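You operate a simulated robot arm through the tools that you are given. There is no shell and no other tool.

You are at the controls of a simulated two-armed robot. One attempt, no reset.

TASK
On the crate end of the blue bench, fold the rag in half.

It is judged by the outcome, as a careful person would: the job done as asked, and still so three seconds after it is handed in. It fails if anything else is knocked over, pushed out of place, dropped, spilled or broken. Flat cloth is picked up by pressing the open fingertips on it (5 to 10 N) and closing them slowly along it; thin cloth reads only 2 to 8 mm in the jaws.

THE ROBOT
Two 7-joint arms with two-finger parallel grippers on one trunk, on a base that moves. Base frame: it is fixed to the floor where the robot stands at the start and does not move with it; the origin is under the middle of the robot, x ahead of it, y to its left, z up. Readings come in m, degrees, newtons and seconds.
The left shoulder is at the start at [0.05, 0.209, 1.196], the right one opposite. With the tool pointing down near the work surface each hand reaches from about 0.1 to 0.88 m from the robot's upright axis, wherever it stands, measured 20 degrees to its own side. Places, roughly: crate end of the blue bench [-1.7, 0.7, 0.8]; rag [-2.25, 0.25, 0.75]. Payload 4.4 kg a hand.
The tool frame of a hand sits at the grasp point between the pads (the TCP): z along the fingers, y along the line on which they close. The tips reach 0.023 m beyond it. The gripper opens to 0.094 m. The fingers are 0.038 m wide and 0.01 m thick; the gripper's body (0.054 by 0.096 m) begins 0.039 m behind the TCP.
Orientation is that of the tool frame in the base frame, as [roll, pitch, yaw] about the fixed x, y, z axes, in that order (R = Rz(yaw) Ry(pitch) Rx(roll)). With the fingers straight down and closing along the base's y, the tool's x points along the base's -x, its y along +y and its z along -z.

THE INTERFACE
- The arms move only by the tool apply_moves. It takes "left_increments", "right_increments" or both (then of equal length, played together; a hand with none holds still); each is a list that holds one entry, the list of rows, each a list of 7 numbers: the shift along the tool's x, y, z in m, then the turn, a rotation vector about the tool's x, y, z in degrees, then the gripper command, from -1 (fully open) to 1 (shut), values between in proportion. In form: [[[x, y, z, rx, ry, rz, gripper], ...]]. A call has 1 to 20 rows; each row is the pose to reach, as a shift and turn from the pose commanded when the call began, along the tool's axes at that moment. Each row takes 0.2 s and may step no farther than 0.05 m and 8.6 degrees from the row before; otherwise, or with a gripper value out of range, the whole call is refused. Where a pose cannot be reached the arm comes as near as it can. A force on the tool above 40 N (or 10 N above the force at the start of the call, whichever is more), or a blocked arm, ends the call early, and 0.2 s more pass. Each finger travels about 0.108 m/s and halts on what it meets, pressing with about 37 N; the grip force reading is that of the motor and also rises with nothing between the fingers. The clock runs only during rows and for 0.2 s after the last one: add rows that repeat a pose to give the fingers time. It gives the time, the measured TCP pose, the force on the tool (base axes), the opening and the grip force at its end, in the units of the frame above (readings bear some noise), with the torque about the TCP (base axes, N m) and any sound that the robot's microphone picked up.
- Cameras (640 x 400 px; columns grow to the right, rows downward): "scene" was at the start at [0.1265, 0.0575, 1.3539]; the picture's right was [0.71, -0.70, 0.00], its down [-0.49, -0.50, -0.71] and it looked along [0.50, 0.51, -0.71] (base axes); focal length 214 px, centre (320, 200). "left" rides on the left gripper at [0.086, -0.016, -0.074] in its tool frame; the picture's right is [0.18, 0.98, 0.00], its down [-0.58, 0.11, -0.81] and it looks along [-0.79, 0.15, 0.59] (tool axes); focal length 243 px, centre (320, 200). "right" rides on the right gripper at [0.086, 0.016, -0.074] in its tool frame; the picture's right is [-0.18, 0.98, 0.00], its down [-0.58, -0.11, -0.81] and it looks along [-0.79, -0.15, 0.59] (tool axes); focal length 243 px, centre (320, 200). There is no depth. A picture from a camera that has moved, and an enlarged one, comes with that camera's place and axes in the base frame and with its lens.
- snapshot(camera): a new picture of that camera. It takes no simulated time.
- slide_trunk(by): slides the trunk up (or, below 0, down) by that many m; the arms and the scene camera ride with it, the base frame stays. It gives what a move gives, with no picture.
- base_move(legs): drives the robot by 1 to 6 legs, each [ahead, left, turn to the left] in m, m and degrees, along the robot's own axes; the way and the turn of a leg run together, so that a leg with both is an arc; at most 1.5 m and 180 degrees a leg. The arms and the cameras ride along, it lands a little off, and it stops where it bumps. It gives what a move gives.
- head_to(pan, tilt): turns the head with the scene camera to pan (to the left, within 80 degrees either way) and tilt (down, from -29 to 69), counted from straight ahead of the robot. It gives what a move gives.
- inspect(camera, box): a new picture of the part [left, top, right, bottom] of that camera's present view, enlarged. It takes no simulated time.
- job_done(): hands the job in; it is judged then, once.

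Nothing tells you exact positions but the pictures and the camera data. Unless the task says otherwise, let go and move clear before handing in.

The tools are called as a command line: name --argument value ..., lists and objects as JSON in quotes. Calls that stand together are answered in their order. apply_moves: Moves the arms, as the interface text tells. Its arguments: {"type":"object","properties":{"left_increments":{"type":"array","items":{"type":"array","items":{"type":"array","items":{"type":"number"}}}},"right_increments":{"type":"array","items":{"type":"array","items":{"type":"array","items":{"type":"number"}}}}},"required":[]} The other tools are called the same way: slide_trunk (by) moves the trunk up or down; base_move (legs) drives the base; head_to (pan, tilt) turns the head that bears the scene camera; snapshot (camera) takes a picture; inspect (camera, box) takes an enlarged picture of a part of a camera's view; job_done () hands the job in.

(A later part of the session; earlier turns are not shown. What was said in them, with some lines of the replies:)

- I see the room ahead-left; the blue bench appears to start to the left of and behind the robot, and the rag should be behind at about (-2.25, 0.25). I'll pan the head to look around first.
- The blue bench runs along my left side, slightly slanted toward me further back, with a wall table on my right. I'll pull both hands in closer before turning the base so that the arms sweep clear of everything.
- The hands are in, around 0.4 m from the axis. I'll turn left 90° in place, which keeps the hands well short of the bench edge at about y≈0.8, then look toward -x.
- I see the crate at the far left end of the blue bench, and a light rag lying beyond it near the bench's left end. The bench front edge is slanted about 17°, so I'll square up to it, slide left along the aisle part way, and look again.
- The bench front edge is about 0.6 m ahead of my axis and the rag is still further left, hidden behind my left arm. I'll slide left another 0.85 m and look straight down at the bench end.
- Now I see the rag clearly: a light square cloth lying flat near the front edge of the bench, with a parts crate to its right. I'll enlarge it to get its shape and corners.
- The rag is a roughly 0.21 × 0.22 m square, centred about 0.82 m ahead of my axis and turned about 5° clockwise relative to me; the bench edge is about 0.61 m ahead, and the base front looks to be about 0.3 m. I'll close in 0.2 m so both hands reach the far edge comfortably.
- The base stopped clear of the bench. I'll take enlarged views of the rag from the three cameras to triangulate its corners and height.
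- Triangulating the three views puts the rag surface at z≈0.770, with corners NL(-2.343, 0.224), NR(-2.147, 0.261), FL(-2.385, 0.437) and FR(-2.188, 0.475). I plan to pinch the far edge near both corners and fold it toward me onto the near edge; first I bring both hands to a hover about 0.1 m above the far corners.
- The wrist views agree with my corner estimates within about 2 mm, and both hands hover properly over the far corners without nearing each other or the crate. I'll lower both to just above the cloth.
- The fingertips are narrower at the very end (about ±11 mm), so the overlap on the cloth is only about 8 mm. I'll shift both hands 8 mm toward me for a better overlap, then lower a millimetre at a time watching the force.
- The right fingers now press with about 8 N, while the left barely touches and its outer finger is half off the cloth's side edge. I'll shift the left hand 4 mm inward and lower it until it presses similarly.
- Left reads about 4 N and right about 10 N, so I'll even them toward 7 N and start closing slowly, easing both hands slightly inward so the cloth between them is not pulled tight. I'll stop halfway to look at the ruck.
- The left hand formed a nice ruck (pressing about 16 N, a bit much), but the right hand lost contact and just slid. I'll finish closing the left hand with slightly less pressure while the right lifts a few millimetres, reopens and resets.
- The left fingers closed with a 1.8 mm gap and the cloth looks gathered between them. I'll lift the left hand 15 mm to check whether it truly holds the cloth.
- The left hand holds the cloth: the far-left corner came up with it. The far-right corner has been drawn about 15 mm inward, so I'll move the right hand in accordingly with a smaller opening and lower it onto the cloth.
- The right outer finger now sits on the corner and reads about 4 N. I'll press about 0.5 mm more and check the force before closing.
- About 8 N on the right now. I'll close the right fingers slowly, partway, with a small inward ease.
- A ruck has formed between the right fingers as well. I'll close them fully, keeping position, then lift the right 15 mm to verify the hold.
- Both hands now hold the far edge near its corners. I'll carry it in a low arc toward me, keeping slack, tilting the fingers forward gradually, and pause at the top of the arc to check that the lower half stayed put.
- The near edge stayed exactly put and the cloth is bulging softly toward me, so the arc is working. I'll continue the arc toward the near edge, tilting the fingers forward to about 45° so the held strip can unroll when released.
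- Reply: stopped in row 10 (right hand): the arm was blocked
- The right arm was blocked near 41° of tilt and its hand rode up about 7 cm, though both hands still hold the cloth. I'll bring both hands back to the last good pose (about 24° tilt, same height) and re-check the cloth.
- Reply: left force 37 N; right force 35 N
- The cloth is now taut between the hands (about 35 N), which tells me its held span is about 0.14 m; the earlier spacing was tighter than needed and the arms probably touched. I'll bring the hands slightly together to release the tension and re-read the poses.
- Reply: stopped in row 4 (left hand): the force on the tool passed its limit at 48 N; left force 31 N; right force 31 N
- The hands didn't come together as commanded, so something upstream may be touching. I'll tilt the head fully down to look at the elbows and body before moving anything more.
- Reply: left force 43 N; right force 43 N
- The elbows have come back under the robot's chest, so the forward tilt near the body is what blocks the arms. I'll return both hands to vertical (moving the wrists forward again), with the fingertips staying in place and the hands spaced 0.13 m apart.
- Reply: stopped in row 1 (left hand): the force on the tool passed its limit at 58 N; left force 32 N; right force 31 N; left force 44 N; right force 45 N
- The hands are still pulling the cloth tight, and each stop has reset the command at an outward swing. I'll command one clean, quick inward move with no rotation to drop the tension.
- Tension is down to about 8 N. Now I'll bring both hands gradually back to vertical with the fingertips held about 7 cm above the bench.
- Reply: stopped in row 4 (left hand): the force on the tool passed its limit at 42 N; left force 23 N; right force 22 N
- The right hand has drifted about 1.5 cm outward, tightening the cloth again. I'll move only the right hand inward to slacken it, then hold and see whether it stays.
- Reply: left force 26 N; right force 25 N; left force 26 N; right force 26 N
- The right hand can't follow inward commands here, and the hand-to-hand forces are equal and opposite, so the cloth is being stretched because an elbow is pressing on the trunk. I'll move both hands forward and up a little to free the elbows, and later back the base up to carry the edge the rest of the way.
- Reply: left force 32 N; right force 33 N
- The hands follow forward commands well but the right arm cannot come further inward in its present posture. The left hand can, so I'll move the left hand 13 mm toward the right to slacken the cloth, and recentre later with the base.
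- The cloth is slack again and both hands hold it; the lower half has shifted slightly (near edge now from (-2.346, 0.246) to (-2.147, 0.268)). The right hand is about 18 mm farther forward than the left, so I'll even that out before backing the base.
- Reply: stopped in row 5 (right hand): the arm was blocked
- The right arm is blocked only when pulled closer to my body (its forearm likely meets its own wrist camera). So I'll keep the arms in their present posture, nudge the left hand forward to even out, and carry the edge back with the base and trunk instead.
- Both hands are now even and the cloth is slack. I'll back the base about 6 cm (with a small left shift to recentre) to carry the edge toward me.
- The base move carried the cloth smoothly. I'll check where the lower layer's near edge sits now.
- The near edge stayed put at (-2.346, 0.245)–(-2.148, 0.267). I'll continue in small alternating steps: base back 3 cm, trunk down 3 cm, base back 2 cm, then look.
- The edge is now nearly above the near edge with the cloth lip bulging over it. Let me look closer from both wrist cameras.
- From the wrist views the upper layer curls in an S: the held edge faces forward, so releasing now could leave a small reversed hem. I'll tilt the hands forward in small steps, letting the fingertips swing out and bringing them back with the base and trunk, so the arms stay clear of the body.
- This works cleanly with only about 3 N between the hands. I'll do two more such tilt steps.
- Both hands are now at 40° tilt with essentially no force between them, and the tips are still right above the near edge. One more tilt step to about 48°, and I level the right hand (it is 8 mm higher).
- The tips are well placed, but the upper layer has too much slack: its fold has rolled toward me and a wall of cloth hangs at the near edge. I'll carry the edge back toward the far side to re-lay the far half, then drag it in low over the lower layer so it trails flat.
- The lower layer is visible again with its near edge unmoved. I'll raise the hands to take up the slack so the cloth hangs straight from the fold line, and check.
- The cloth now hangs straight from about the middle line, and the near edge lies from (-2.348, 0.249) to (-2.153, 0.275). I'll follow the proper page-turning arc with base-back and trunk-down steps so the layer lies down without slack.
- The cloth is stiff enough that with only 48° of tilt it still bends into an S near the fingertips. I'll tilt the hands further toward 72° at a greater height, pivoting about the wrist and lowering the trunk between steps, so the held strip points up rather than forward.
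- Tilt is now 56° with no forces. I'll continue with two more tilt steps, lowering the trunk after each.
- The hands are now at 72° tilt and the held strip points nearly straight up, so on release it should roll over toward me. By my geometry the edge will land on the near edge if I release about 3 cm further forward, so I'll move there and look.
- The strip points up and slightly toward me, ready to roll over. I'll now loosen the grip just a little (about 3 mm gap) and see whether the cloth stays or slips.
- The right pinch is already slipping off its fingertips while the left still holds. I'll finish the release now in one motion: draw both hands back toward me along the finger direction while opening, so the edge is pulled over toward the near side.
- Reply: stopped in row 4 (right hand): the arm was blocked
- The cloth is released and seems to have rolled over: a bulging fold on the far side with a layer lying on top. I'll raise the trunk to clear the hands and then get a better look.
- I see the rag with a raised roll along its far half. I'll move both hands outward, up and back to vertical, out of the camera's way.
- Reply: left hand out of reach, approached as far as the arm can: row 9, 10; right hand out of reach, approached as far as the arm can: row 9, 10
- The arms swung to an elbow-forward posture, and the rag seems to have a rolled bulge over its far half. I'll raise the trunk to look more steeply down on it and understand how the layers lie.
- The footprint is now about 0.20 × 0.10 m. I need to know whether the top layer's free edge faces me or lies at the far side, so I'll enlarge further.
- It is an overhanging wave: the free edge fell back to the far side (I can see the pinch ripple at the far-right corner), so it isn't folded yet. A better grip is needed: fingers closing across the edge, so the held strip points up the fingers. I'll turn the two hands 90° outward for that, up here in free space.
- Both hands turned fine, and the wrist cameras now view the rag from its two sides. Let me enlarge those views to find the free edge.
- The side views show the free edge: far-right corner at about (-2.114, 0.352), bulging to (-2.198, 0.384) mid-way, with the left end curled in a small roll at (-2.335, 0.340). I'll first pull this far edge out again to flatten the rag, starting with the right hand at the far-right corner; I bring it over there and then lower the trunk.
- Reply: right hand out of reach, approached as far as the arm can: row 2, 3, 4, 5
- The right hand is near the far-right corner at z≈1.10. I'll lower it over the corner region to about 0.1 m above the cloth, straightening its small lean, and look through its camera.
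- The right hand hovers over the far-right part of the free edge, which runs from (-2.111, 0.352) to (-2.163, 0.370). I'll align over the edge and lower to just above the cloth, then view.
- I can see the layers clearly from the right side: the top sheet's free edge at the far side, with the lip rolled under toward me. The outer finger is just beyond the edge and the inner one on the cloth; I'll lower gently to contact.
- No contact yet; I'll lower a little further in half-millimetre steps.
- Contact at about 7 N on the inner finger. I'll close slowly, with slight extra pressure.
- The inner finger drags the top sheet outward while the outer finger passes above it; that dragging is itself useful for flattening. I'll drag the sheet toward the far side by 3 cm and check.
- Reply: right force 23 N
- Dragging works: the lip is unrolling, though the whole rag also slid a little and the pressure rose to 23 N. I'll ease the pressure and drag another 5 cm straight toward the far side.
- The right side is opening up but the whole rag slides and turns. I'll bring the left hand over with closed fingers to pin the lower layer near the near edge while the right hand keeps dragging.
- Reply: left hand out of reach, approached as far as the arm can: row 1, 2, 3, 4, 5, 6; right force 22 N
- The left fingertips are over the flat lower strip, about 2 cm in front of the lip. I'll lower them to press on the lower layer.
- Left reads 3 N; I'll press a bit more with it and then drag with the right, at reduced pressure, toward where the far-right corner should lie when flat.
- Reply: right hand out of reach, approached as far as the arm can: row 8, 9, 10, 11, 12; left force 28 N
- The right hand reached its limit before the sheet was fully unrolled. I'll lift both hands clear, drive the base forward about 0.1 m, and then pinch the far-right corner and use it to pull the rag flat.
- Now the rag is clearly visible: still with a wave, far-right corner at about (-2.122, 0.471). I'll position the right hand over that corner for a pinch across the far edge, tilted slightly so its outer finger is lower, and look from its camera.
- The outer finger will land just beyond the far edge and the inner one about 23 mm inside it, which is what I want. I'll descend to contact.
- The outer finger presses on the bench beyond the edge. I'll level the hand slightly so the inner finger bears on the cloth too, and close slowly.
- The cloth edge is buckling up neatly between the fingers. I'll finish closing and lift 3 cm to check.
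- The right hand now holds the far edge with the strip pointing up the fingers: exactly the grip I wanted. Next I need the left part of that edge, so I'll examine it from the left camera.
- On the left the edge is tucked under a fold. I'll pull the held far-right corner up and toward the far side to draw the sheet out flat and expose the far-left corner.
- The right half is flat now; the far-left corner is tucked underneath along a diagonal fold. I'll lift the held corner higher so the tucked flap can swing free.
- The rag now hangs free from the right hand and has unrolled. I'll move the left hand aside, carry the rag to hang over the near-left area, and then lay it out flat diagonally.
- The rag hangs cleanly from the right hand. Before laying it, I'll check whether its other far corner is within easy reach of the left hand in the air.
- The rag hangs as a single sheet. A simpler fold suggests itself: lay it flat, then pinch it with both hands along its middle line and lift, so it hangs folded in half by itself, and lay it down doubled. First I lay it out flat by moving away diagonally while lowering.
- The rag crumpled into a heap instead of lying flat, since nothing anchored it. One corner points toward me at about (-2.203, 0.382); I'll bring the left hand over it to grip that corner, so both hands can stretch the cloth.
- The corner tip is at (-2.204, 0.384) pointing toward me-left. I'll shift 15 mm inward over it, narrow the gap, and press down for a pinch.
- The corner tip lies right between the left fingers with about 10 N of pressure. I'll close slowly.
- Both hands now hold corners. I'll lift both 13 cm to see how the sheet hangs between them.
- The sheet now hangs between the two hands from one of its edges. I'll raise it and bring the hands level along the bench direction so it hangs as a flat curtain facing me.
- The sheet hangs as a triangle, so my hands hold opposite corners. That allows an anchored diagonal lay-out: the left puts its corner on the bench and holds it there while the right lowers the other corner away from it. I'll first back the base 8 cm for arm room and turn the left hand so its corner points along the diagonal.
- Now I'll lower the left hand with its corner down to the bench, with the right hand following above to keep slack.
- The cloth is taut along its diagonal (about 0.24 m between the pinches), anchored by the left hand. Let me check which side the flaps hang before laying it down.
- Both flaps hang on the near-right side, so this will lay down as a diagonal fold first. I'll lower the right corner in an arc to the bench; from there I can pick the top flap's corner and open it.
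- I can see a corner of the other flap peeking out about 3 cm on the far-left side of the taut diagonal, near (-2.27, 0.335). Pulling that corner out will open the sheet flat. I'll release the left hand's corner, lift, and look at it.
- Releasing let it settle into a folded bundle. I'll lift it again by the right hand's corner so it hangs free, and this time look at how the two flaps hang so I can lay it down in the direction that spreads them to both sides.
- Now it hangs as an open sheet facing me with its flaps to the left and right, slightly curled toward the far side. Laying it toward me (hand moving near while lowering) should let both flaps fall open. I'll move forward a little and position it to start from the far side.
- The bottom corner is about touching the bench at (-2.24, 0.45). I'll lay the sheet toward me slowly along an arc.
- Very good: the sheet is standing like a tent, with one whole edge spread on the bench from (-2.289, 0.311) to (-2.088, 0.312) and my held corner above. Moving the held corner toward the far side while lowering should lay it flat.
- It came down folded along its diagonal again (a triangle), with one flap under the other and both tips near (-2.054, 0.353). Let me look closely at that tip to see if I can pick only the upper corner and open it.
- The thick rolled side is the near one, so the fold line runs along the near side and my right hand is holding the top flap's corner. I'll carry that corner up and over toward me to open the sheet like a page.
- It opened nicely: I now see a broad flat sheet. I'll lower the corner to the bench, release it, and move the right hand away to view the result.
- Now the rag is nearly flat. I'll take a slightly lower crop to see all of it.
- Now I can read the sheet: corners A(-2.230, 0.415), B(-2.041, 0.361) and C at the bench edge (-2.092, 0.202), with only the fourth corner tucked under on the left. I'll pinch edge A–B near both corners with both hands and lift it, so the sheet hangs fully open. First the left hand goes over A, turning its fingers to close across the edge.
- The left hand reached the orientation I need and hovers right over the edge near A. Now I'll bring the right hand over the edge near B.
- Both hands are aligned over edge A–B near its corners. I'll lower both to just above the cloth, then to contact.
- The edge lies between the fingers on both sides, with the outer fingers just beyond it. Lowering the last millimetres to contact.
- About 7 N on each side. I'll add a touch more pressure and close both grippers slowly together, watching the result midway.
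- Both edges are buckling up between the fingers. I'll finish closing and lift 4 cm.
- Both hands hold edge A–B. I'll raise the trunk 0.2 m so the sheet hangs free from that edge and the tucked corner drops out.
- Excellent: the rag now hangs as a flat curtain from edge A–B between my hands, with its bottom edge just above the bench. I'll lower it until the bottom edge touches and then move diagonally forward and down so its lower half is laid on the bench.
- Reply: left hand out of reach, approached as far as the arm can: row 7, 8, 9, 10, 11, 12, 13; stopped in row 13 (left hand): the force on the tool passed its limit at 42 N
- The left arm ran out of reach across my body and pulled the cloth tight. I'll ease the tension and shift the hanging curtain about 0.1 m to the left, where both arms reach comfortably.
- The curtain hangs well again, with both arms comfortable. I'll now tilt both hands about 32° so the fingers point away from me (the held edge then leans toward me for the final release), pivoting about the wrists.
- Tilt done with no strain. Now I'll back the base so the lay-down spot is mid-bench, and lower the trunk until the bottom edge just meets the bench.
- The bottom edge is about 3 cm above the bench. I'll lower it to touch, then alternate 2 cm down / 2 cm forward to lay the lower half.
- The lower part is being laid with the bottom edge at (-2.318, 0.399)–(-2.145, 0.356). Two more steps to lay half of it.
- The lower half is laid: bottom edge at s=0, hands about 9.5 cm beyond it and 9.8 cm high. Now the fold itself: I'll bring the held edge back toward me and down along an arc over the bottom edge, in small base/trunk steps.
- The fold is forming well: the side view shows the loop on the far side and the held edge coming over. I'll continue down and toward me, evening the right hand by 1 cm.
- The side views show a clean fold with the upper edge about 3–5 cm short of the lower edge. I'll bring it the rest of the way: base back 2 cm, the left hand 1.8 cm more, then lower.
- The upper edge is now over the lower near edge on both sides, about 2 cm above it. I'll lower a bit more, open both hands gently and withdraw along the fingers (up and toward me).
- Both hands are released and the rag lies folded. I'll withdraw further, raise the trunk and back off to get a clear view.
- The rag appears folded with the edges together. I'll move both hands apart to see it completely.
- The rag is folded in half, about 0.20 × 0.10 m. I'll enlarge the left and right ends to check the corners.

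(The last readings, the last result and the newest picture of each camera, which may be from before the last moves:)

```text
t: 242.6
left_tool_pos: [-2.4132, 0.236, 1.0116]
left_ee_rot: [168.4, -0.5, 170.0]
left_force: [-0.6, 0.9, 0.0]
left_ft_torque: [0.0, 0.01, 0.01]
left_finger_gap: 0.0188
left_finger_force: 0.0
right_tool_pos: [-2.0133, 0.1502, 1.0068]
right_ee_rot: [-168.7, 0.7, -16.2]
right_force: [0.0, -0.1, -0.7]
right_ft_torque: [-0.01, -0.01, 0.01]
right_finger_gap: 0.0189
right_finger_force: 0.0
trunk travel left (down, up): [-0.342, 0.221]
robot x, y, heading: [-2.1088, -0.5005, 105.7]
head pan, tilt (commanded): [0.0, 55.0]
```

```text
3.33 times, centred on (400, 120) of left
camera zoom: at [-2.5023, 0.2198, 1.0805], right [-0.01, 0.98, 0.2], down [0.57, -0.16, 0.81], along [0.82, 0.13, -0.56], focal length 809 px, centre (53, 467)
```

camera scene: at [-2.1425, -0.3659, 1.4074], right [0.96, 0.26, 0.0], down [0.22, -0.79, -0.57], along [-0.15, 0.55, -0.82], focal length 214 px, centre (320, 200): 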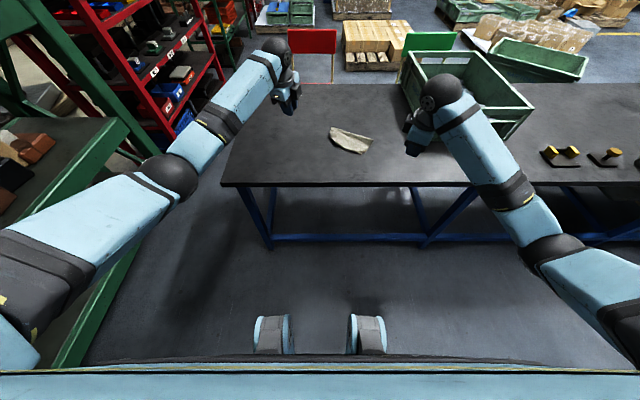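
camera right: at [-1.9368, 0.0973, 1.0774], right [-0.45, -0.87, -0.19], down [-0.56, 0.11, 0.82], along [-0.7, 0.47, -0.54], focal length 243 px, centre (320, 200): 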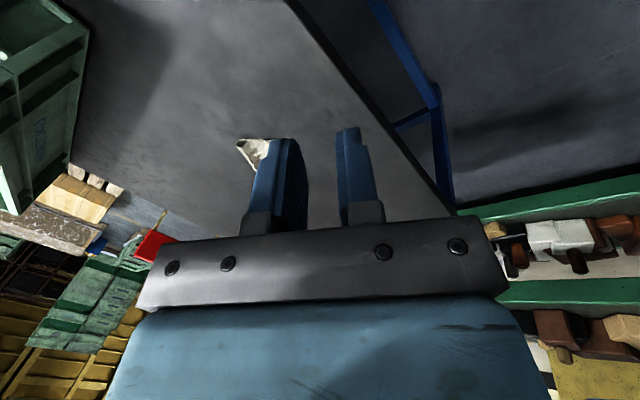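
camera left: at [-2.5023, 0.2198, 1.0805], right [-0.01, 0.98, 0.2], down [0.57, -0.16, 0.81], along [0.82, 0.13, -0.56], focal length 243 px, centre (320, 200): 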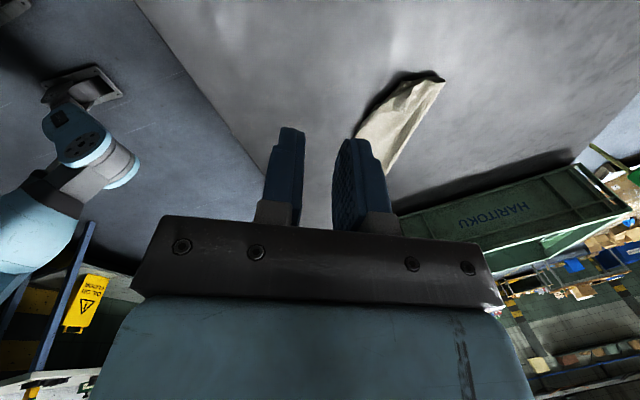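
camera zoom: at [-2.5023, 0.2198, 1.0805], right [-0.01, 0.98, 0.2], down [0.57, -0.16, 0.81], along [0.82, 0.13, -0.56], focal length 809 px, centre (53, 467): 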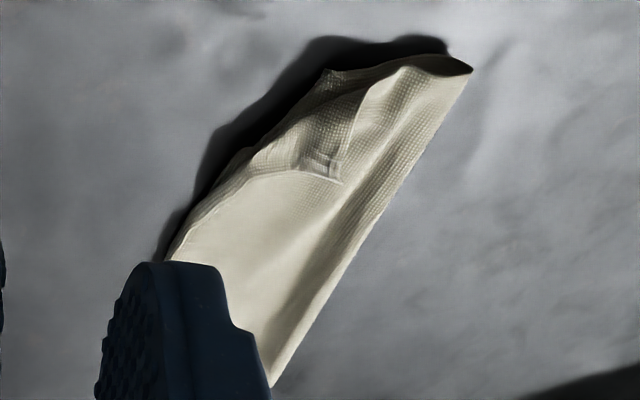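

The right end is neat; at the left end the upper corner is dog-eared back by about 3 cm. I'd like to unfold that: right hand will lightly pin the middle of the rag while a left fingertip drags the small flap out toward the near-left. I move forward first.

base_move --legs '[[0.17, 0, 0]]'

apply_moves --left_increments '[[[0, 0, 0, 4, 0, 0, 0.8], [0, 0, 0, 8, 0, 0, 1], [0, 0, 0, 11.5, 0, 0, 1], [0, 0, 0, 11.5, 0, 0, 1]]]' --right_increments '[[[0, 0, 0, -4, 0, 0, 0.8], [0, 0, 0, -8, 0, 0, 1], [0, 0, 0, -11.5, 0, 0, 1], [0, 0, 0, -11.5, 0, 0, 1]]]'

snapshot --camera "scene"

inspect --camera "scene" --box '[290, 140, 380, 200]'

snapshot --camera "left"

```text
t: 244.0
left_tool_pos: [-2.4545, 0.4003, 1.0099]
left_ee_rot: [168.2, -0.5, 170.0]
left_force: [-0.1, 0.3, 0.6]
left_ft_torque: [-0.03, -0.03, 0.01]
left_finger_gap: 0.0189
left_finger_force: 0.1
right_tool_pos: [-2.0552, 0.315, 1.0081]
right_ee_rot: [-168.5, 0.7, -16.3]
right_force: [-0.2, 0.6, -0.7]
right_ft_torque: [-0.02, -0.06, -0.04]
right_finger_gap: 0.0187
right_finger_force: 0.1
trunk travel left (down, up): [-0.342, 0.221]
robot x, y, heading: [-2.1564, -0.3371, 104.8]
head pan, tilt (commanded): [0.0, 55.0]
```

```text
t: 245.0
left_tool_pos: [-2.4549, 0.4007, 1.0107]
left_ee_rot: [179.8, -0.6, 169.9]
left_force: [0.4, 0.3, 0.2]
left_ft_torque: [0.0, -0.02, 0.0]
left_finger_gap: 0.0
left_finger_force: 37.1
right_tool_pos: [-2.0564, 0.3124, 1.0085]
right_ee_rot: [180.0, 0.8, -16.5]
right_force: [0.5, -0.3, -0.3]
right_ft_torque: [0.01, 0.02, 0.03]
right_finger_gap: 0.0
right_finger_force: 36.7
trunk travel left (down, up): [-0.342, 0.221]
robot x, y, heading: [-2.1515, -0.3342, 105.2]
head pan, tilt (commanded): [0.0, 55.0]
```

```text
taken
camera scene: at [-2.1877, -0.2021, 1.4075], right [0.97, 0.26, 0.0], down [0.21, -0.79, -0.57], along [-0.15, 0.55, -0.82], focal length 214 px, centre (320, 200)
```

scene: 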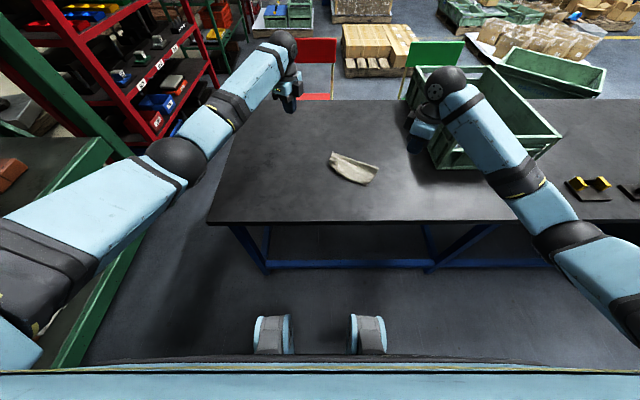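

```text
6.67 times, centred on (335, 170) of scene
camera zoom: at [-2.1877, -0.2021, 1.4075], right [0.97, 0.26, 0.0], down [0.21, -0.79, -0.57], along [-0.15, 0.55, -0.82], focal length 1430 px, centre (220, 400)
```

zoom: 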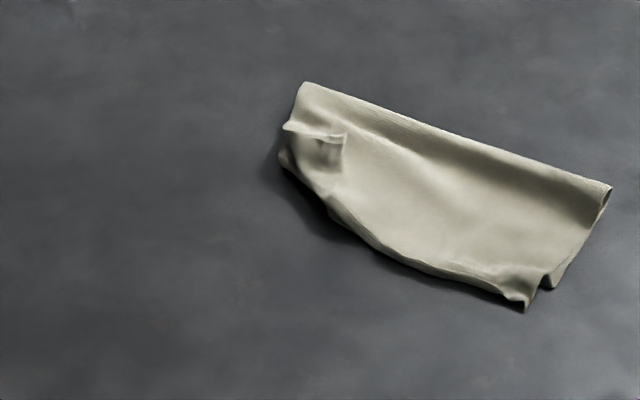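

```text
taken
camera left: at [-2.542, 0.3987, 1.0855], right [-0.01, 1.0, 0.01], down [0.6, 0.0, 0.8], along [0.8, 0.01, -0.6], focal length 243 px, centre (320, 200)
```

left: 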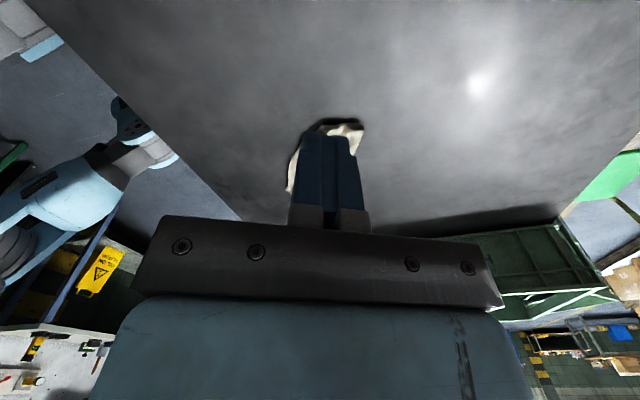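

I'll bring both hands (fingers closed) to hover: the right over the middle of the rag, the left over the tip of the dog-ear at about (-2.288, 0.424).

apply_moves --left_increments '[[[-0.0267, 0.0087, 0.02, 0, 0, 0, 1], [-0.0534, 0.0174, 0.04, 0, 0, 0, 1], [-0.0801, 0.0261, 0.065, 0, 0, 0, 1], [-0.1068, 0.0348, 0.09, 0, 0, 0, 1], [-0.1335, 0.0435, 0.12, 0, 0, 0, 1], [-0.1602, 0.0522, 0.15, 0, 0, 0, 1], [-0.1602, 0.0522, 0.16, 0, 0, 0, 1], [-0.1602, 0.0522, 0.16, 0, 0, 0, 1]]]' --right_increments '[[[-0.0266, -0.0056, 0.02, 0, 0, 0, 1], [-0.0532, -0.0112, 0.04, 0, 0, 0, 1], [-0.0799, -0.0168, 0.065, 0, 0, 0, 1], [-0.1065, -0.0224, 0.09, 0, 0, 0, 1], [-0.1331, -0.028, 0.12, 0, 0, 0, 1], [-0.1597, -0.0336, 0.15, 0, 0, 0, 1], [-0.1597, -0.0336, 0.158, 0, 0, 0, 1], [-0.1597, -0.0336, 0.158, 0, 0, 0, 1]]]'

snapshot --camera "left"

inspect --camera "scene" --box '[270, 100, 400, 210]'

```text
t: 246.8
left_tool_pos: [-2.2994, 0.4109, 0.8657]
left_ee_rot: [179.7, -0.5, 169.9]
left_force: [0.6, -0.3, -0.7]
left_ft_torque: [0.03, -0.02, -0.02]
left_finger_gap: 0.0001
left_finger_force: 37.0
left hand out of reach, approached as far as the arm can: row 6, 7, 8
right_tool_pos: [-2.2041, 0.3904, 0.8514]
right_ee_rot: [-180.0, 0.6, -16.2]
right_force: [0.0, -0.2, 0.4]
right_ft_torque: [-0.01, 0.03, -0.01]
right_finger_gap: 0.0
right_finger_force: 37.3
trunk travel left (down, up): [-0.342, 0.221]
robot x, y, heading: [-2.1519, -0.3371, 105.1]
head pan, tilt (commanded): [0.0, 55.0]
```

```text
taken
camera left: at [-2.387, 0.4104, 0.9401], right [-0.01, 1.0, 0.01], down [0.6, 0.0, 0.8], along [0.8, 0.01, -0.6], focal length 243 px, centre (320, 200)
```

left: 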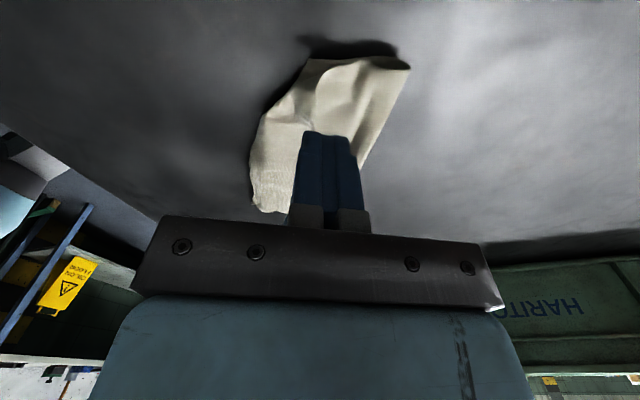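

```text
3.64 times, centred on (335, 155) of scene
camera zoom: at [-2.1882, -0.202, 1.4075], right [0.97, 0.26, 0.0], down [0.21, -0.79, -0.57], along [-0.15, 0.55, -0.82], focal length 780 px, centre (266, 364)
```

zoom: 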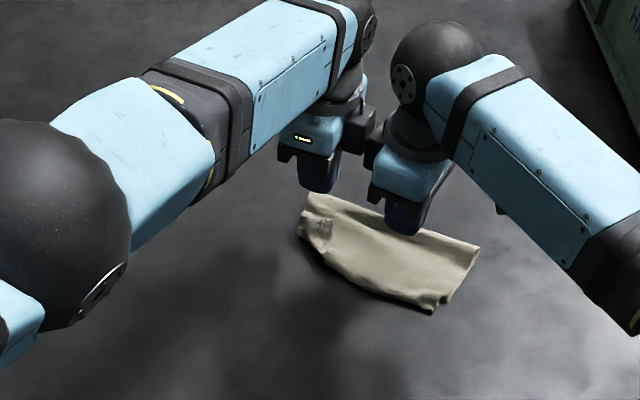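

The left arm is at its reach limit here. I'll pull both hands back 5 cm relative to the robot, drive the base forward 5 cm and lower the trunk, so they end up at the same spot with more reach.

apply_moves --left_increments '[[[-0.007, -0.015, -0.03, 0, 0, 0, 1], [-0.0143, -0.03, -0.05, 0, 0, 0, 1], [-0.0214, -0.0452, -0.06, 0, 0, 0, 1], [-0.0214, -0.0452, -0.06, 0, 0, 0, 1]]]' --right_increments '[[[0.009, 0.014, -0.03, 0, 0, 0, 1], [0.0175, 0.028, -0.05, 0, 0, 0, 1], [0.0263, 0.0426, -0.06, 0, 0, 0, 1], [0.0263, 0.0426, -0.06, 0, 0, 0, 1]]]'

base_move --legs '[[0.06, 0, 0]]'

slide_trunk --by -0.06

inspect --camera "scene" --box '[270, 100, 400, 210]'

inspect --camera "left" --box '[200, 20, 480, 220]'

```text
t: 247.8
left_tool_pos: [-2.2846, 0.3642, 0.9257]
left_ee_rot: [179.8, -0.5, 169.9]
left_force: [-0.5, -0.3, 0.3]
left_ft_torque: [0.0, -0.02, 0.04]
left_finger_gap: 0.0002
left_finger_force: 36.7
right_tool_pos: [-2.1876, 0.3419, 0.9098]
right_ee_rot: [179.9, 0.7, -16.4]
right_force: [-0.6, -0.4, 0.4]
right_ft_torque: [-0.02, 0.03, -0.04]
right_finger_gap: 0.0
right_finger_force: 36.6
trunk travel left (down, up): [-0.342, 0.221]
robot x, y, heading: [-2.155, -0.3332, 105.0]
head pan, tilt (commanded): [0.0, 55.0]
```

```text
t: 248.8
left_tool_pos: [-2.2996, 0.4226, 0.9247]
left_ee_rot: [179.8, -0.5, 169.7]
left_force: [1.3, 1.6, 0.2]
left_ft_torque: [-0.02, 0.0, 0.0]
left_finger_gap: 0.0001
left_finger_force: 36.9
right_tool_pos: [-2.2031, 0.4013, 0.9086]
right_ee_rot: [180.0, 0.7, -16.4]
right_force: [-0.7, 0.5, -0.2]
right_ft_torque: [0.0, -0.02, 0.01]
right_finger_gap: 0.0
right_finger_force: 36.9
trunk travel left (down, up): [-0.342, 0.221]
robot x, y, heading: [-2.17, -0.2813, 105.4]
head pan, tilt (commanded): [0.0, 55.0]
```

```text
t: 249.8
left_tool_pos: [-2.2998, 0.4223, 0.8662]
left_ee_rot: [179.8, -0.5, 169.7]
left_force: [0.3, 0.0, 0.1]
left_ft_torque: [-0.03, -0.01, 0.02]
left_finger_gap: 0.0
left_finger_force: 36.3
right_tool_pos: [-2.2022, 0.3993, 0.8493]
right_ee_rot: [-180.0, 0.7, -16.3]
right_force: [-0.5, 0.1, 0.6]
right_ft_torque: [-0.03, 0.01, -0.02]
right_finger_gap: 0.0
right_finger_force: 37.1
trunk travel left (down, up): [-0.282, 0.281]
robot x, y, heading: [-2.169, -0.2793, 105.1]
head pan, tilt (commanded): [0.0, 55.0]
```

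```text
3.64 times, centred on (335, 155) of scene
camera zoom: at [-2.2031, -0.1441, 1.3476], right [0.97, 0.26, 0.0], down [0.21, -0.79, -0.57], along [-0.15, 0.55, -0.82], focal length 780 px, centre (266, 364)
```

zoom: 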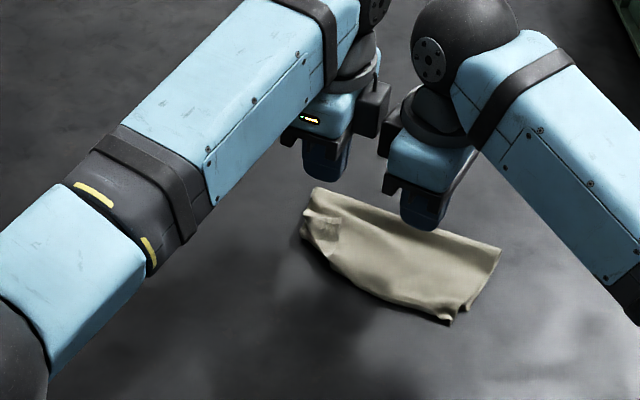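

```text
2.00 times, centred on (340, 120) of left
camera zoom: at [-2.3874, 0.4212, 0.9406], right [-0.01, 1.0, 0.01], down [0.6, 0.0, 0.8], along [0.8, 0.01, -0.6], focal length 485 px, centre (280, 360)
```

zoom: 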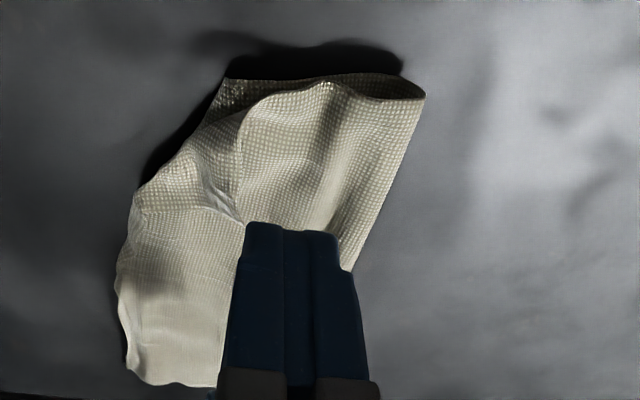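

The hands are well placed now. First the right hand gently presses on the middle of the rag to pin it.

apply_moves --right_increments '[[[0, 0, 0.02, 0, 0, 0, 1], [0, 0, 0.04, 0, 0, 0, 1], [0, 0, 0.046, 0, 0, 0, 1], [0, 0, 0.049, 0, 0, 0, 1], [0, 0, 0.051, 0, 0, 0, 1], [0, 0, 0.0525, 0, 0, 0, 1]]]' --left_increments '[[[-0.0057, -0.001, 0.01, 0, 0, 0, 1], [-0.0114, -0.0023, 0.03, 0, 0, 0, 1], [-0.0114, -0.0023, 0.04, 0, 0, 0, 1], [-0.0114, -0.0023, 0.045, 0, 0, 0, 1], [-0.0114, -0.0023, 0.048, 0, 0, 0, 1], [-0.0114, -0.0023, 0.05, 0, 0, 0, 1]]]'

inspect --camera "left" --box '[200, 20, 480, 220]'

```text
t: 250.4
left_tool_pos: [-2.2969, 0.4186, 0.8372]
left_ee_rot: [179.9, -1.0, 170.3]
left_force: [-1.8, -0.7, -0.6]
left_ft_torque: [-0.01, -0.12, -0.06]
left_finger_gap: 0.0
left_finger_force: 37.1
right_tool_pos: [-2.2015, 0.4004, 0.8124]
right_ee_rot: [179.9, 0.5, -16.3]
right_force: [2.6, 0.0, -0.4]
right_ft_torque: [0.03, 0.18, -0.01]
right_finger_gap: 0.0
right_finger_force: 37.4
trunk travel left (down, up): [-0.282, 0.281]
robot x, y, heading: [-2.1724, -0.2776, 105.0]
head pan, tilt (commanded): [0.0, 55.0]
stopped in row 3 (left hand): the force on the tool passed its limit at 45 N (the readings are from after the stop); the commanded pose is now the measured one
```

```text
2.00 times, centred on (340, 120) of left
camera zoom: at [-2.3844, 0.417, 0.9121], right [-0.02, 1.0, 0.01], down [0.6, 0.01, 0.8], along [0.8, 0.02, -0.6], focal length 485 px, centre (280, 360)
```

zoom: 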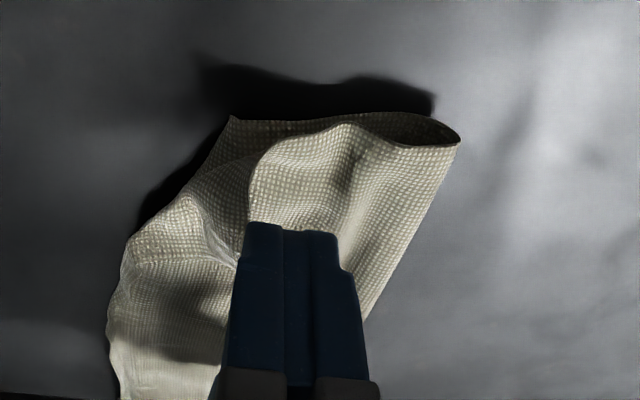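

The two wrists touched each other at that spacing, so I'll shift the right hand 5 cm further right along the rag before pressing.

apply_moves --right_increments '[[[0.015, 0, -0.01, 0, 0, 0, 1], [0.03, 0, -0.01, 0, 0, 0, 1], [0.045, 0, -0.01, 0, 0, 0, 1], [0.05, 0, -0.005, 0, 0, 0, 1], [0.05, 0, 0.004, 0, 0, 0, 1], [0.05, 0, 0.008, 0, 0, 0, 1], [0.05, 0, 0.01, 0, 0, 0, 1]]]'

inspect --camera "scene" --box '[270, 100, 400, 210]'

```text
t: 252.0
left_tool_pos: [-2.2971, 0.4183, 0.8364]
left_ee_rot: [179.9, -0.9, 170.3]
left_force: [0.4, -0.1, 1.0]
left_ft_torque: [0.01, 0.01, 0.0]
left_finger_gap: 0.0001
left_finger_force: 36.3
right_tool_pos: [-2.1538, 0.3861, 0.8019]
right_ee_rot: [179.9, 0.6, -16.3]
right_force: [0.4, -0.5, -0.7]
right_ft_torque: [0.01, 0.01, 0.01]
right_finger_gap: 0.0001
right_finger_force: 37.3
trunk travel left (down, up): [-0.282, 0.281]
robot x, y, heading: [-2.1695, -0.2756, 105.0]
head pan, tilt (commanded): [0.0, 55.0]
```

```text
3.64 times, centred on (335, 155) of scene
camera zoom: at [-2.2031, -0.1437, 1.3475], right [0.97, 0.26, 0.0], down [0.21, -0.79, -0.57], along [-0.15, 0.55, -0.82], focal length 780 px, centre (266, 364)
```

zoom: 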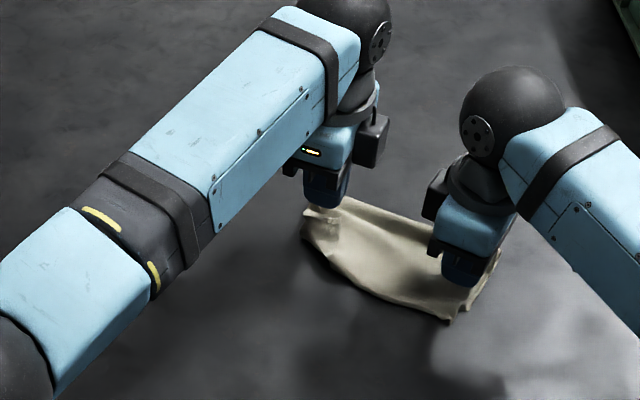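

Clear now. Right hand presses gently.

apply_moves --right_increments '[[[0, 0, 0.002, 0, 0, 0, 1], [0, 0, 0.003, 0, 0, 0, 1], [0, 0, 0.004, 0, 0, 0, 1], [0, 0, 0.005, 0, 0, 0, 1]]]'

```text
t: 253.0
left_tool_pos: [-2.2971, 0.4179, 0.8359]
left_ee_rot: [180.0, -0.9, 170.3]
left_force: [0.1, 0.5, 0.7]
left_ft_torque: [0.0, 0.01, -0.01]
left_finger_gap: 0.0
left_finger_force: 37.3
right_tool_pos: [-2.1534, 0.3848, 0.7978]
right_ee_rot: [179.8, 0.5, -16.3]
right_force: [0.5, 0.1, -0.4]
right_ft_torque: [0.01, 0.04, -0.01]
right_finger_gap: 0.0
right_finger_force: 37.0
trunk travel left (down, up): [-0.282, 0.281]
robot x, y, heading: [-2.1673, -0.278, 105.3]
head pan, tilt (commanded): [0.0, 55.0]
```

apply_moves --right_increments '[[[0, 0, 0.001, 0, 0, 0, 1], [0, 0, 0.0018, 0, 0, 0, 1], [0, 0, 0.0024, 0, 0, 0, 1]]]'

```text
t: 253.8
left_tool_pos: [-2.297, 0.4191, 0.837]
left_ee_rot: [179.9, -0.9, 170.5]
left_force: [-0.5, 0.9, -0.3]
left_ft_torque: [0.02, 0.01, 0.02]
left_finger_gap: 0.0
left_finger_force: 37.0
right_tool_pos: [-2.1543, 0.3867, 0.7949]
right_ee_rot: [-179.9, 0.6, -16.3]
right_force: [-0.4, 1.2, 2.2]
right_ft_torque: [-0.02, -0.02, -0.01]
right_finger_gap: 0.0002
right_finger_force: 36.7
trunk travel left (down, up): [-0.282, 0.281]
robot x, y, heading: [-2.1674, -0.2791, 105.1]
head pan, tilt (commanded): [0.0, 55.0]
```

apply_moves --left_increments '[[[-0.004, 0, 0.01, 0, 0, 0, 1], [-0.008, 0, 0.018, 0, 0, 0, 1], [-0.008, 0, 0.023, 0, 0, 0, 1], [-0.008, 0, 0.027, 0, 0, 0, 1], [-0.008, 0, 0.03, 0, 0, 0, 1], [-0.008, 0, 0.032, 0, 0, 0, 1]]]' --right_increments '[[[0, 0, 0.0003, 0, 0, 0, 1], [0, 0, 0.0005, 0, 0, 0, 1], [0, 0, 0.0006, 0, 0, 0, 1], [0, 0, 0.0006, 0, 0, 0, 1], [0, 0, 0.0006, 0, 0, 0, 1], [0, 0, 0.0006, 0, 0, 0, 1]]]'

inspect --camera "left" --box '[200, 20, 480, 220]'

```text
t: 255.2
left_tool_pos: [-2.2911, 0.4176, 0.8036]
left_ee_rot: [179.8, -0.9, 170.4]
left_force: [-0.1, -0.2, -1.6]
left_ft_torque: [0.01, 0.01, 0.0]
left_finger_gap: 0.0
left_finger_force: 37.1
right_tool_pos: [-2.1548, 0.3859, 0.7957]
right_ee_rot: [179.9, 0.4, -16.3]
right_force: [-1.2, 0.8, 6.6]
right_ft_torque: [-0.02, -0.07, -0.01]
right_finger_gap: 0.0001
right_finger_force: 37.6
trunk travel left (down, up): [-0.282, 0.281]
robot x, y, heading: [-2.1635, -0.2776, 105.1]
head pan, tilt (commanded): [0.0, 55.0]
```

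```text
2.00 times, centred on (340, 120) of left
camera zoom: at [-2.3773, 0.4147, 0.8796], right [-0.02, 1.0, 0.01], down [0.6, 0.01, 0.8], along [0.8, 0.02, -0.6], focal length 485 px, centre (280, 360)
```

zoom: 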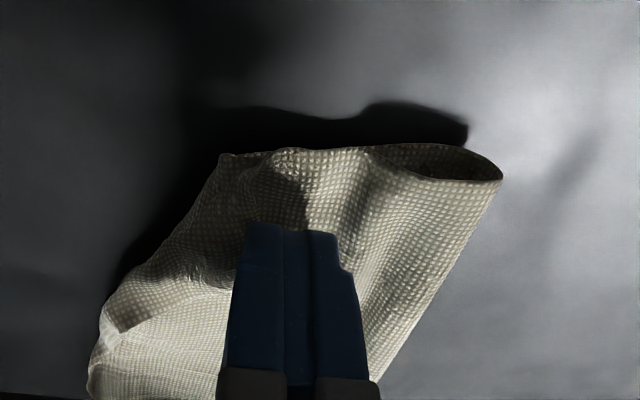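

The right pins with about 7 N. I'll lower the left fingertip a touch onto the flap and drag it toward the near-left in small steps.

apply_moves --left_increments '[[[0, 0, 0.002, 0, 0, 0, 1], [0, 0, 0.004, 0, 0, 0, 1], [0.0042, -0.0043, 0.0045, 0, 0, 0, 1], [0.0083, -0.0086, 0.005, 0, 0, 0, 1], [0.0125, -0.0129, 0.005, 0, 0, 0, 1], [0.0167, -0.0173, 0.005, 0, 0, 0, 1], [0.0208, -0.0216, 0.005, 0, 0, 0, 1]]]'

inspect --camera "left" --box '[160, 0, 480, 220]'

inspect --camera "scene" --box '[290, 130, 390, 200]'

```text
t: 256.8
left_tool_pos: [-2.3141, 0.3999, 0.8009]
left_ee_rot: [180.0, -0.8, 170.3]
left_force: [0.5, -0.3, 0.1]
left_ft_torque: [0.0, 0.01, 0.03]
left_finger_gap: 0.0001
left_finger_force: 36.7
right_tool_pos: [-2.1537, 0.3855, 0.7952]
right_ee_rot: [-180.0, 0.5, -16.2]
right_force: [-2.0, 0.4, 7.8]
right_ft_torque: [-0.03, -0.09, 0.04]
right_finger_gap: 0.0
right_finger_force: 37.4
trunk travel left (down, up): [-0.282, 0.281]
robot x, y, heading: [-2.1665, -0.2777, 105.1]
head pan, tilt (commanded): [0.0, 55.0]
```

```text
1.82 times, centred on (320, 110) of left
camera zoom: at [-2.4009, 0.3976, 0.8751], right [-0.02, 1.0, 0.01], down [0.6, 0.01, 0.8], along [0.8, 0.02, -0.6], focal length 441 px, centre (320, 364)
```

zoom: 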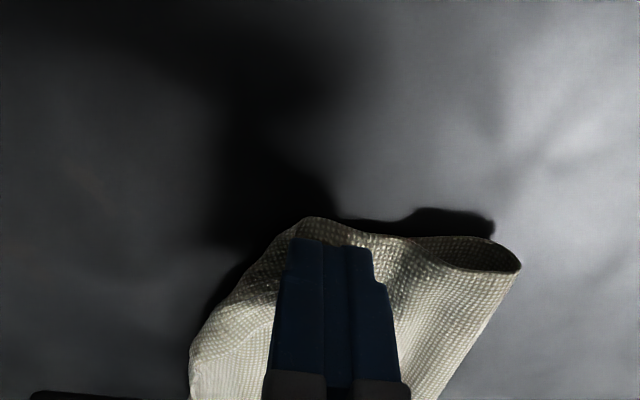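

```text
5.71 times, centred on (340, 165) of scene
camera zoom: at [-2.2033, -0.1446, 1.3476], right [0.97, 0.26, 0.0], down [0.21, -0.79, -0.57], along [-0.15, 0.55, -0.82], focal length 1226 px, centre (206, 400)
```

zoom: 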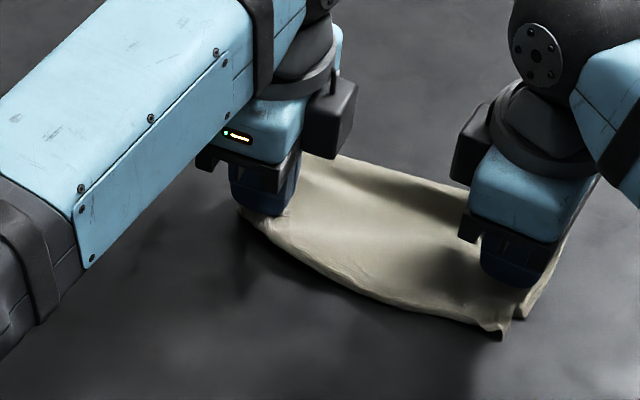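

The flap seems to be rolling out. I'll continue another 3 cm and then lift to look.

apply_moves --left_increments '[[[0.0042, -0.0043, 0.0005, 0, 0, 0, 1], [0.0083, -0.0086, 0.001, 0, 0, 0, 1], [0.0125, -0.0129, 0.0015, 0, 0, 0, 1], [0.0167, -0.0173, 0.002, 0, 0, 0, 1], [0.0208, -0.0216, 0.002, 0, 0, 0, 1], [0.0208, -0.0216, -0.02, 0, 0, 0, 1], [0.0208, -0.0216, -0.05, 0, 0, 0, 1], [0.05, -0.0216, -0.08, 0, 0, 0, 1], [0.09, -0.0216, -0.1, 0, 0, 0, 1]]]'

inspect --camera "scene" --box '[290, 130, 390, 200]'

snapshot --camera "left"

```text
t: 258.8
left_tool_pos: [-2.4068, 0.3921, 0.9034]
left_ee_rot: [179.8, -0.9, 170.4]
left_force: [-0.1, -0.3, -0.6]
left_ft_torque: [-0.02, 0.02, -0.03]
left_finger_gap: 0.0
left_finger_force: 36.9
right_tool_pos: [-2.1537, 0.3849, 0.7939]
right_ee_rot: [-180.0, 0.6, -16.3]
right_force: [0.4, 0.3, 8.3]
right_ft_torque: [-0.04, -0.15, 0.0]
right_finger_gap: 0.0001
right_finger_force: 37.4
trunk travel left (down, up): [-0.282, 0.281]
robot x, y, heading: [-2.1703, -0.2753, 105.1]
head pan, tilt (commanded): [0.0, 55.0]
```

```text
5.71 times, centred on (340, 165) of scene
camera zoom: at [-2.2037, -0.1448, 1.3476], right [0.97, 0.26, 0.0], down [0.21, -0.79, -0.57], along [-0.15, 0.55, -0.82], focal length 1226 px, centre (206, 400)
```

zoom: 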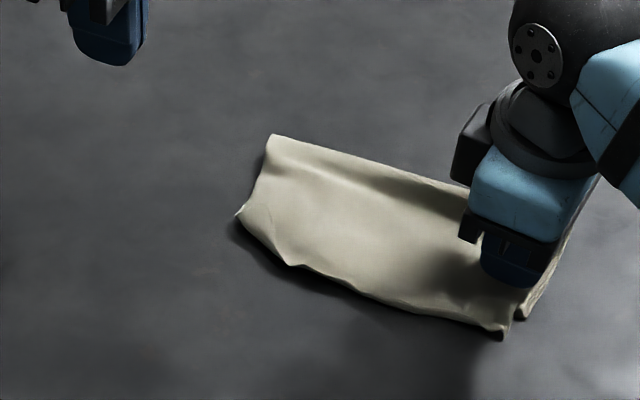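

```text
taken
camera left: at [-2.4936, 0.3908, 0.9788], right [-0.02, 1.0, 0.01], down [0.6, 0.01, 0.8], along [0.8, 0.02, -0.6], focal length 243 px, centre (320, 200)
```

left: 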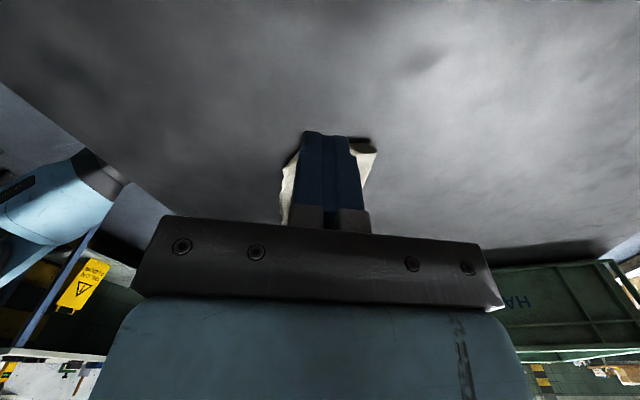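

The dog-ear is out and the left end now looks clean. I'll lift the right hand off and inspect the whole rag.

apply_moves --right_increments '[[[0, 0, -0.02, 0, 0, 0, 1], [0, 0, -0.05, 0, 0, 0, 1], [0.03, 0, -0.08, 0, 0, 0, 1], [0.07, 0, -0.1, 0, 0, 0, 1], [0.11, 0.02, -0.12, 0, 0, 0, 1], [0.15, 0.04, -0.14, 0, 0, 0, 1]]]'

inspect --camera "scene" --box '[300, 140, 390, 200]'

inspect --camera "scene" --box '[305, 148, 345, 180]'

inspect --camera "scene" --box '[345, 160, 385, 192]'

```text
t: 260.2
left_tool_pos: [-2.4061, 0.3924, 0.9032]
left_ee_rot: [179.8, -1.0, 170.4]
left_force: [-0.4, -0.4, -0.3]
left_ft_torque: [0.01, -0.02, -0.01]
left_finger_gap: 0.0001
left_finger_force: 36.7
right_tool_pos: [-2.0223, 0.3052, 0.9371]
right_ee_rot: [179.9, 0.7, -16.3]
right_force: [-0.5, -0.2, 0.2]
right_ft_torque: [0.0, 0.0, 0.03]
right_finger_gap: 0.0002
right_finger_force: 36.8
trunk travel left (down, up): [-0.282, 0.281]
robot x, y, heading: [-2.1693, -0.2769, 105.4]
head pan, tilt (commanded): [0.0, 55.0]
```

```text
6.67 times, centred on (345, 170) of scene
camera zoom: at [-2.2022, -0.1447, 1.3476], right [0.97, 0.26, 0.0], down [0.21, -0.79, -0.57], along [-0.15, 0.55, -0.82], focal length 1430 px, centre (153, 400)
```

zoom: 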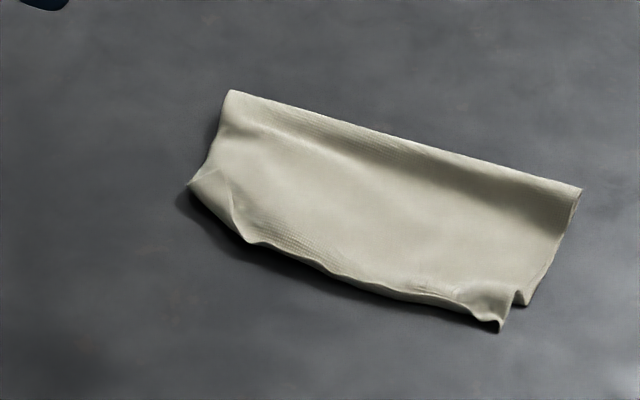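

```text
12.50 times, centred on (325, 164) of scene
camera zoom: at [-2.2022, -0.1447, 1.3476], right [0.97, 0.26, 0.0], down [0.21, -0.79, -0.57], along [-0.15, 0.55, -0.82], focal length 2681 px, centre (258, 650)
```

zoom: 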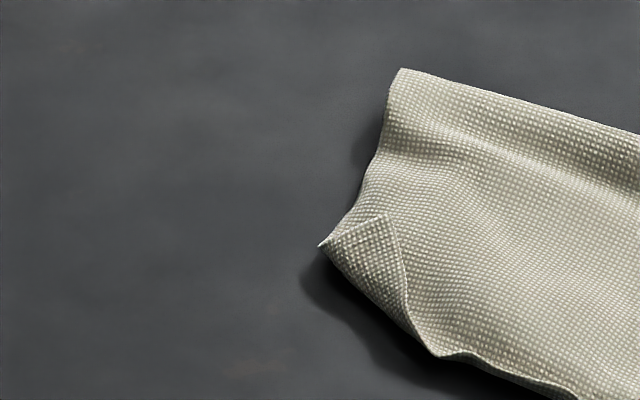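

```text
12.50 times, centred on (365, 176) of scene
camera zoom: at [-2.2022, -0.1447, 1.3476], right [0.97, 0.26, 0.0], down [0.21, -0.79, -0.57], along [-0.15, 0.55, -0.82], focal length 2681 px, centre (-242, 500)
```

zoom: 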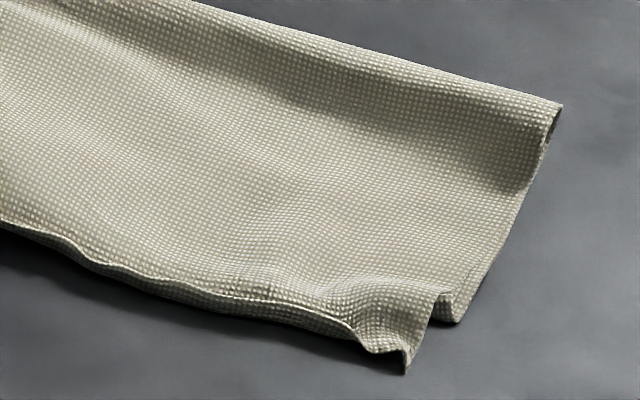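

The rag is now neatly folded in half, with both corner pairs within a couple of centimetres and only a tiny curl at the left tip. I'll move clear: raise the trunk, back away, and wait a few seconds to confirm it stays so and nothing else moved.

slide_trunk --by 0.12

base_move --legs '[[-0.2, 0, 0]]'

apply_moves --left_increments '[[[0, 0, 0, 0, 0, 0, 0.5], [0, 0, 0, 0, 0, 0, 0], [0, 0, 0, 0, 0, 0, 0], [0, 0, 0, 0, 0, 0, 0], [0, 0, 0, 0, 0, 0, 0], [0, 0, 0, 0, 0, 0, 0], [0, 0, 0, 0, 0, 0, 0], [0, 0, 0, 0, 0, 0, 0], [0, 0, 0, 0, 0, 0, 0], [0, 0, 0, 0, 0, 0, 0], [0, 0, 0, 0, 0, 0, 0], [0, 0, 0, 0, 0, 0, 0], [0, 0, 0, 0, 0, 0, 0], [0, 0, 0, 0, 0, 0, 0], [0, 0, 0, 0, 0, 0, 0]]]' --right_increments '[[[0, 0, 0, 0, 0, 0, 0.5], [0, 0, 0, 0, 0, 0, 0], [0, 0, 0, 0, 0, 0, 0], [0, 0, 0, 0, 0, 0, 0], [0, 0, 0, 0, 0, 0, 0], [0, 0, 0, 0, 0, 0, 0], [0, 0, 0, 0, 0, 0, 0], [0, 0, 0, 0, 0, 0, 0], [0, 0, 0, 0, 0, 0, 0], [0, 0, 0, 0, 0, 0, 0], [0, 0, 0, 0, 0, 0, 0], [0, 0, 0, 0, 0, 0, 0], [0, 0, 0, 0, 0, 0, 0], [0, 0, 0, 0, 0, 0, 0], [0, 0, 0, 0, 0, 0, 0]]]'

snapshot --camera "scene"

inspect --camera "scene" --box '[300, 110, 390, 170]'

```text
t: 261.7
left_tool_pos: [-2.4067, 0.3932, 1.023]
left_ee_rot: [179.9, -0.8, 170.4]
left_force: [0.2, 0.3, 0.6]
left_ft_torque: [0.02, -0.02, -0.02]
left_finger_gap: 0.0
left_finger_force: 37.1
right_tool_pos: [-2.0218, 0.3059, 1.0559]
right_ee_rot: [179.9, 0.5, -16.3]
right_force: [-0.2, -0.7, -0.6]
right_ft_torque: [0.01, 0.02, 0.01]
right_finger_gap: 0.0
right_finger_force: 36.4
trunk travel left (down, up): [-0.402, 0.161]
robot x, y, heading: [-2.1686, -0.2808, 104.9]
head pan, tilt (commanded): [0.0, 55.0]
```

```text
t: 263.3
left_tool_pos: [-2.3565, 0.2043, 1.0222]
left_ee_rot: [179.9, -0.9, 170.5]
left_force: [0.6, 0.4, 0.1]
left_ft_torque: [0.05, 0.0, -0.02]
left_finger_gap: 0.0
left_finger_force: 36.8
right_tool_pos: [-1.9748, 0.1195, 1.0558]
right_ee_rot: [179.9, 0.5, -16.2]
right_force: [0.1, -0.2, -0.4]
right_ft_torque: [-0.02, -0.01, 0.0]
right_finger_gap: 0.0001
right_finger_force: 36.9
trunk travel left (down, up): [-0.402, 0.161]
robot x, y, heading: [-2.1189, -0.4646, 105.1]
head pan, tilt (commanded): [0.0, 55.0]
```

```text
t: 266.5
left_tool_pos: [-2.3571, 0.2044, 1.0232]
left_ee_rot: [179.9, -0.9, 170.4]
left_force: [0.4, -0.5, 0.3]
left_ft_torque: [-0.01, 0.0, 0.01]
left_finger_gap: 0.0469
left_finger_force: 0.0
right_tool_pos: [-1.9732, 0.119, 1.056]
right_ee_rot: [179.9, 0.5, -16.2]
right_force: [-0.1, -0.3, 0.8]
right_ft_torque: [0.06, 0.01, -0.01]
right_finger_gap: 0.047
right_finger_force: 0.1
trunk travel left (down, up): [-0.402, 0.161]
robot x, y, heading: [-2.1153, -0.466, 105.2]
head pan, tilt (commanded): [0.0, 55.0]
```

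```text
taken
camera scene: at [-2.1525, -0.3317, 1.4675], right [0.96, 0.26, 0.0], down [0.22, -0.79, -0.57], along [-0.15, 0.55, -0.82], focal length 214 px, centre (320, 200)
```

scene: 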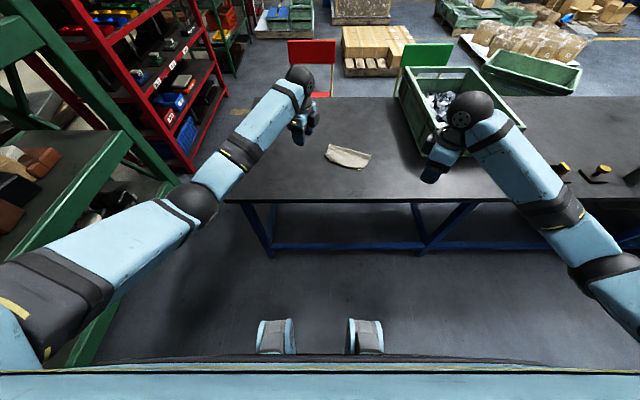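

```text
6.67 times, centred on (345, 140) of scene
camera zoom: at [-2.1525, -0.3317, 1.4675], right [0.96, 0.26, 0.0], down [0.22, -0.79, -0.57], along [-0.15, 0.55, -0.82], focal length 1430 px, centre (153, 600)
```

zoom: 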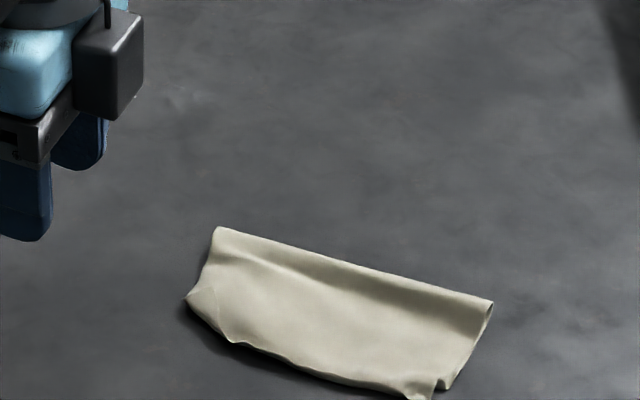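

After several seconds the rag lies still, folded in half on the crate end of the bench. Both hands are open and clear, and the crate and other items look where they were. I'm handing the job in.

job_done

```text
The job is handed in.
```

The rag on the crate end of the blue bench is folded in half and lies at roughly 0.20 × 0.10 m. It stayed that way for over three seconds before I handed in, with both hands open and clear.

- **Alignment:** in the last close-up the right corners were about 2 cm apart. At the left end, a small curl of about 2 cm is left at the tip.
- **Position:** I had to lay the rag out again partway through. It ended up a few centimetres further onto the bench than it started, and turned slightly.
- **Surroundings:** the crate and everything else in view looked where it was at the start. The robot's own arms touched each other a few times while working.
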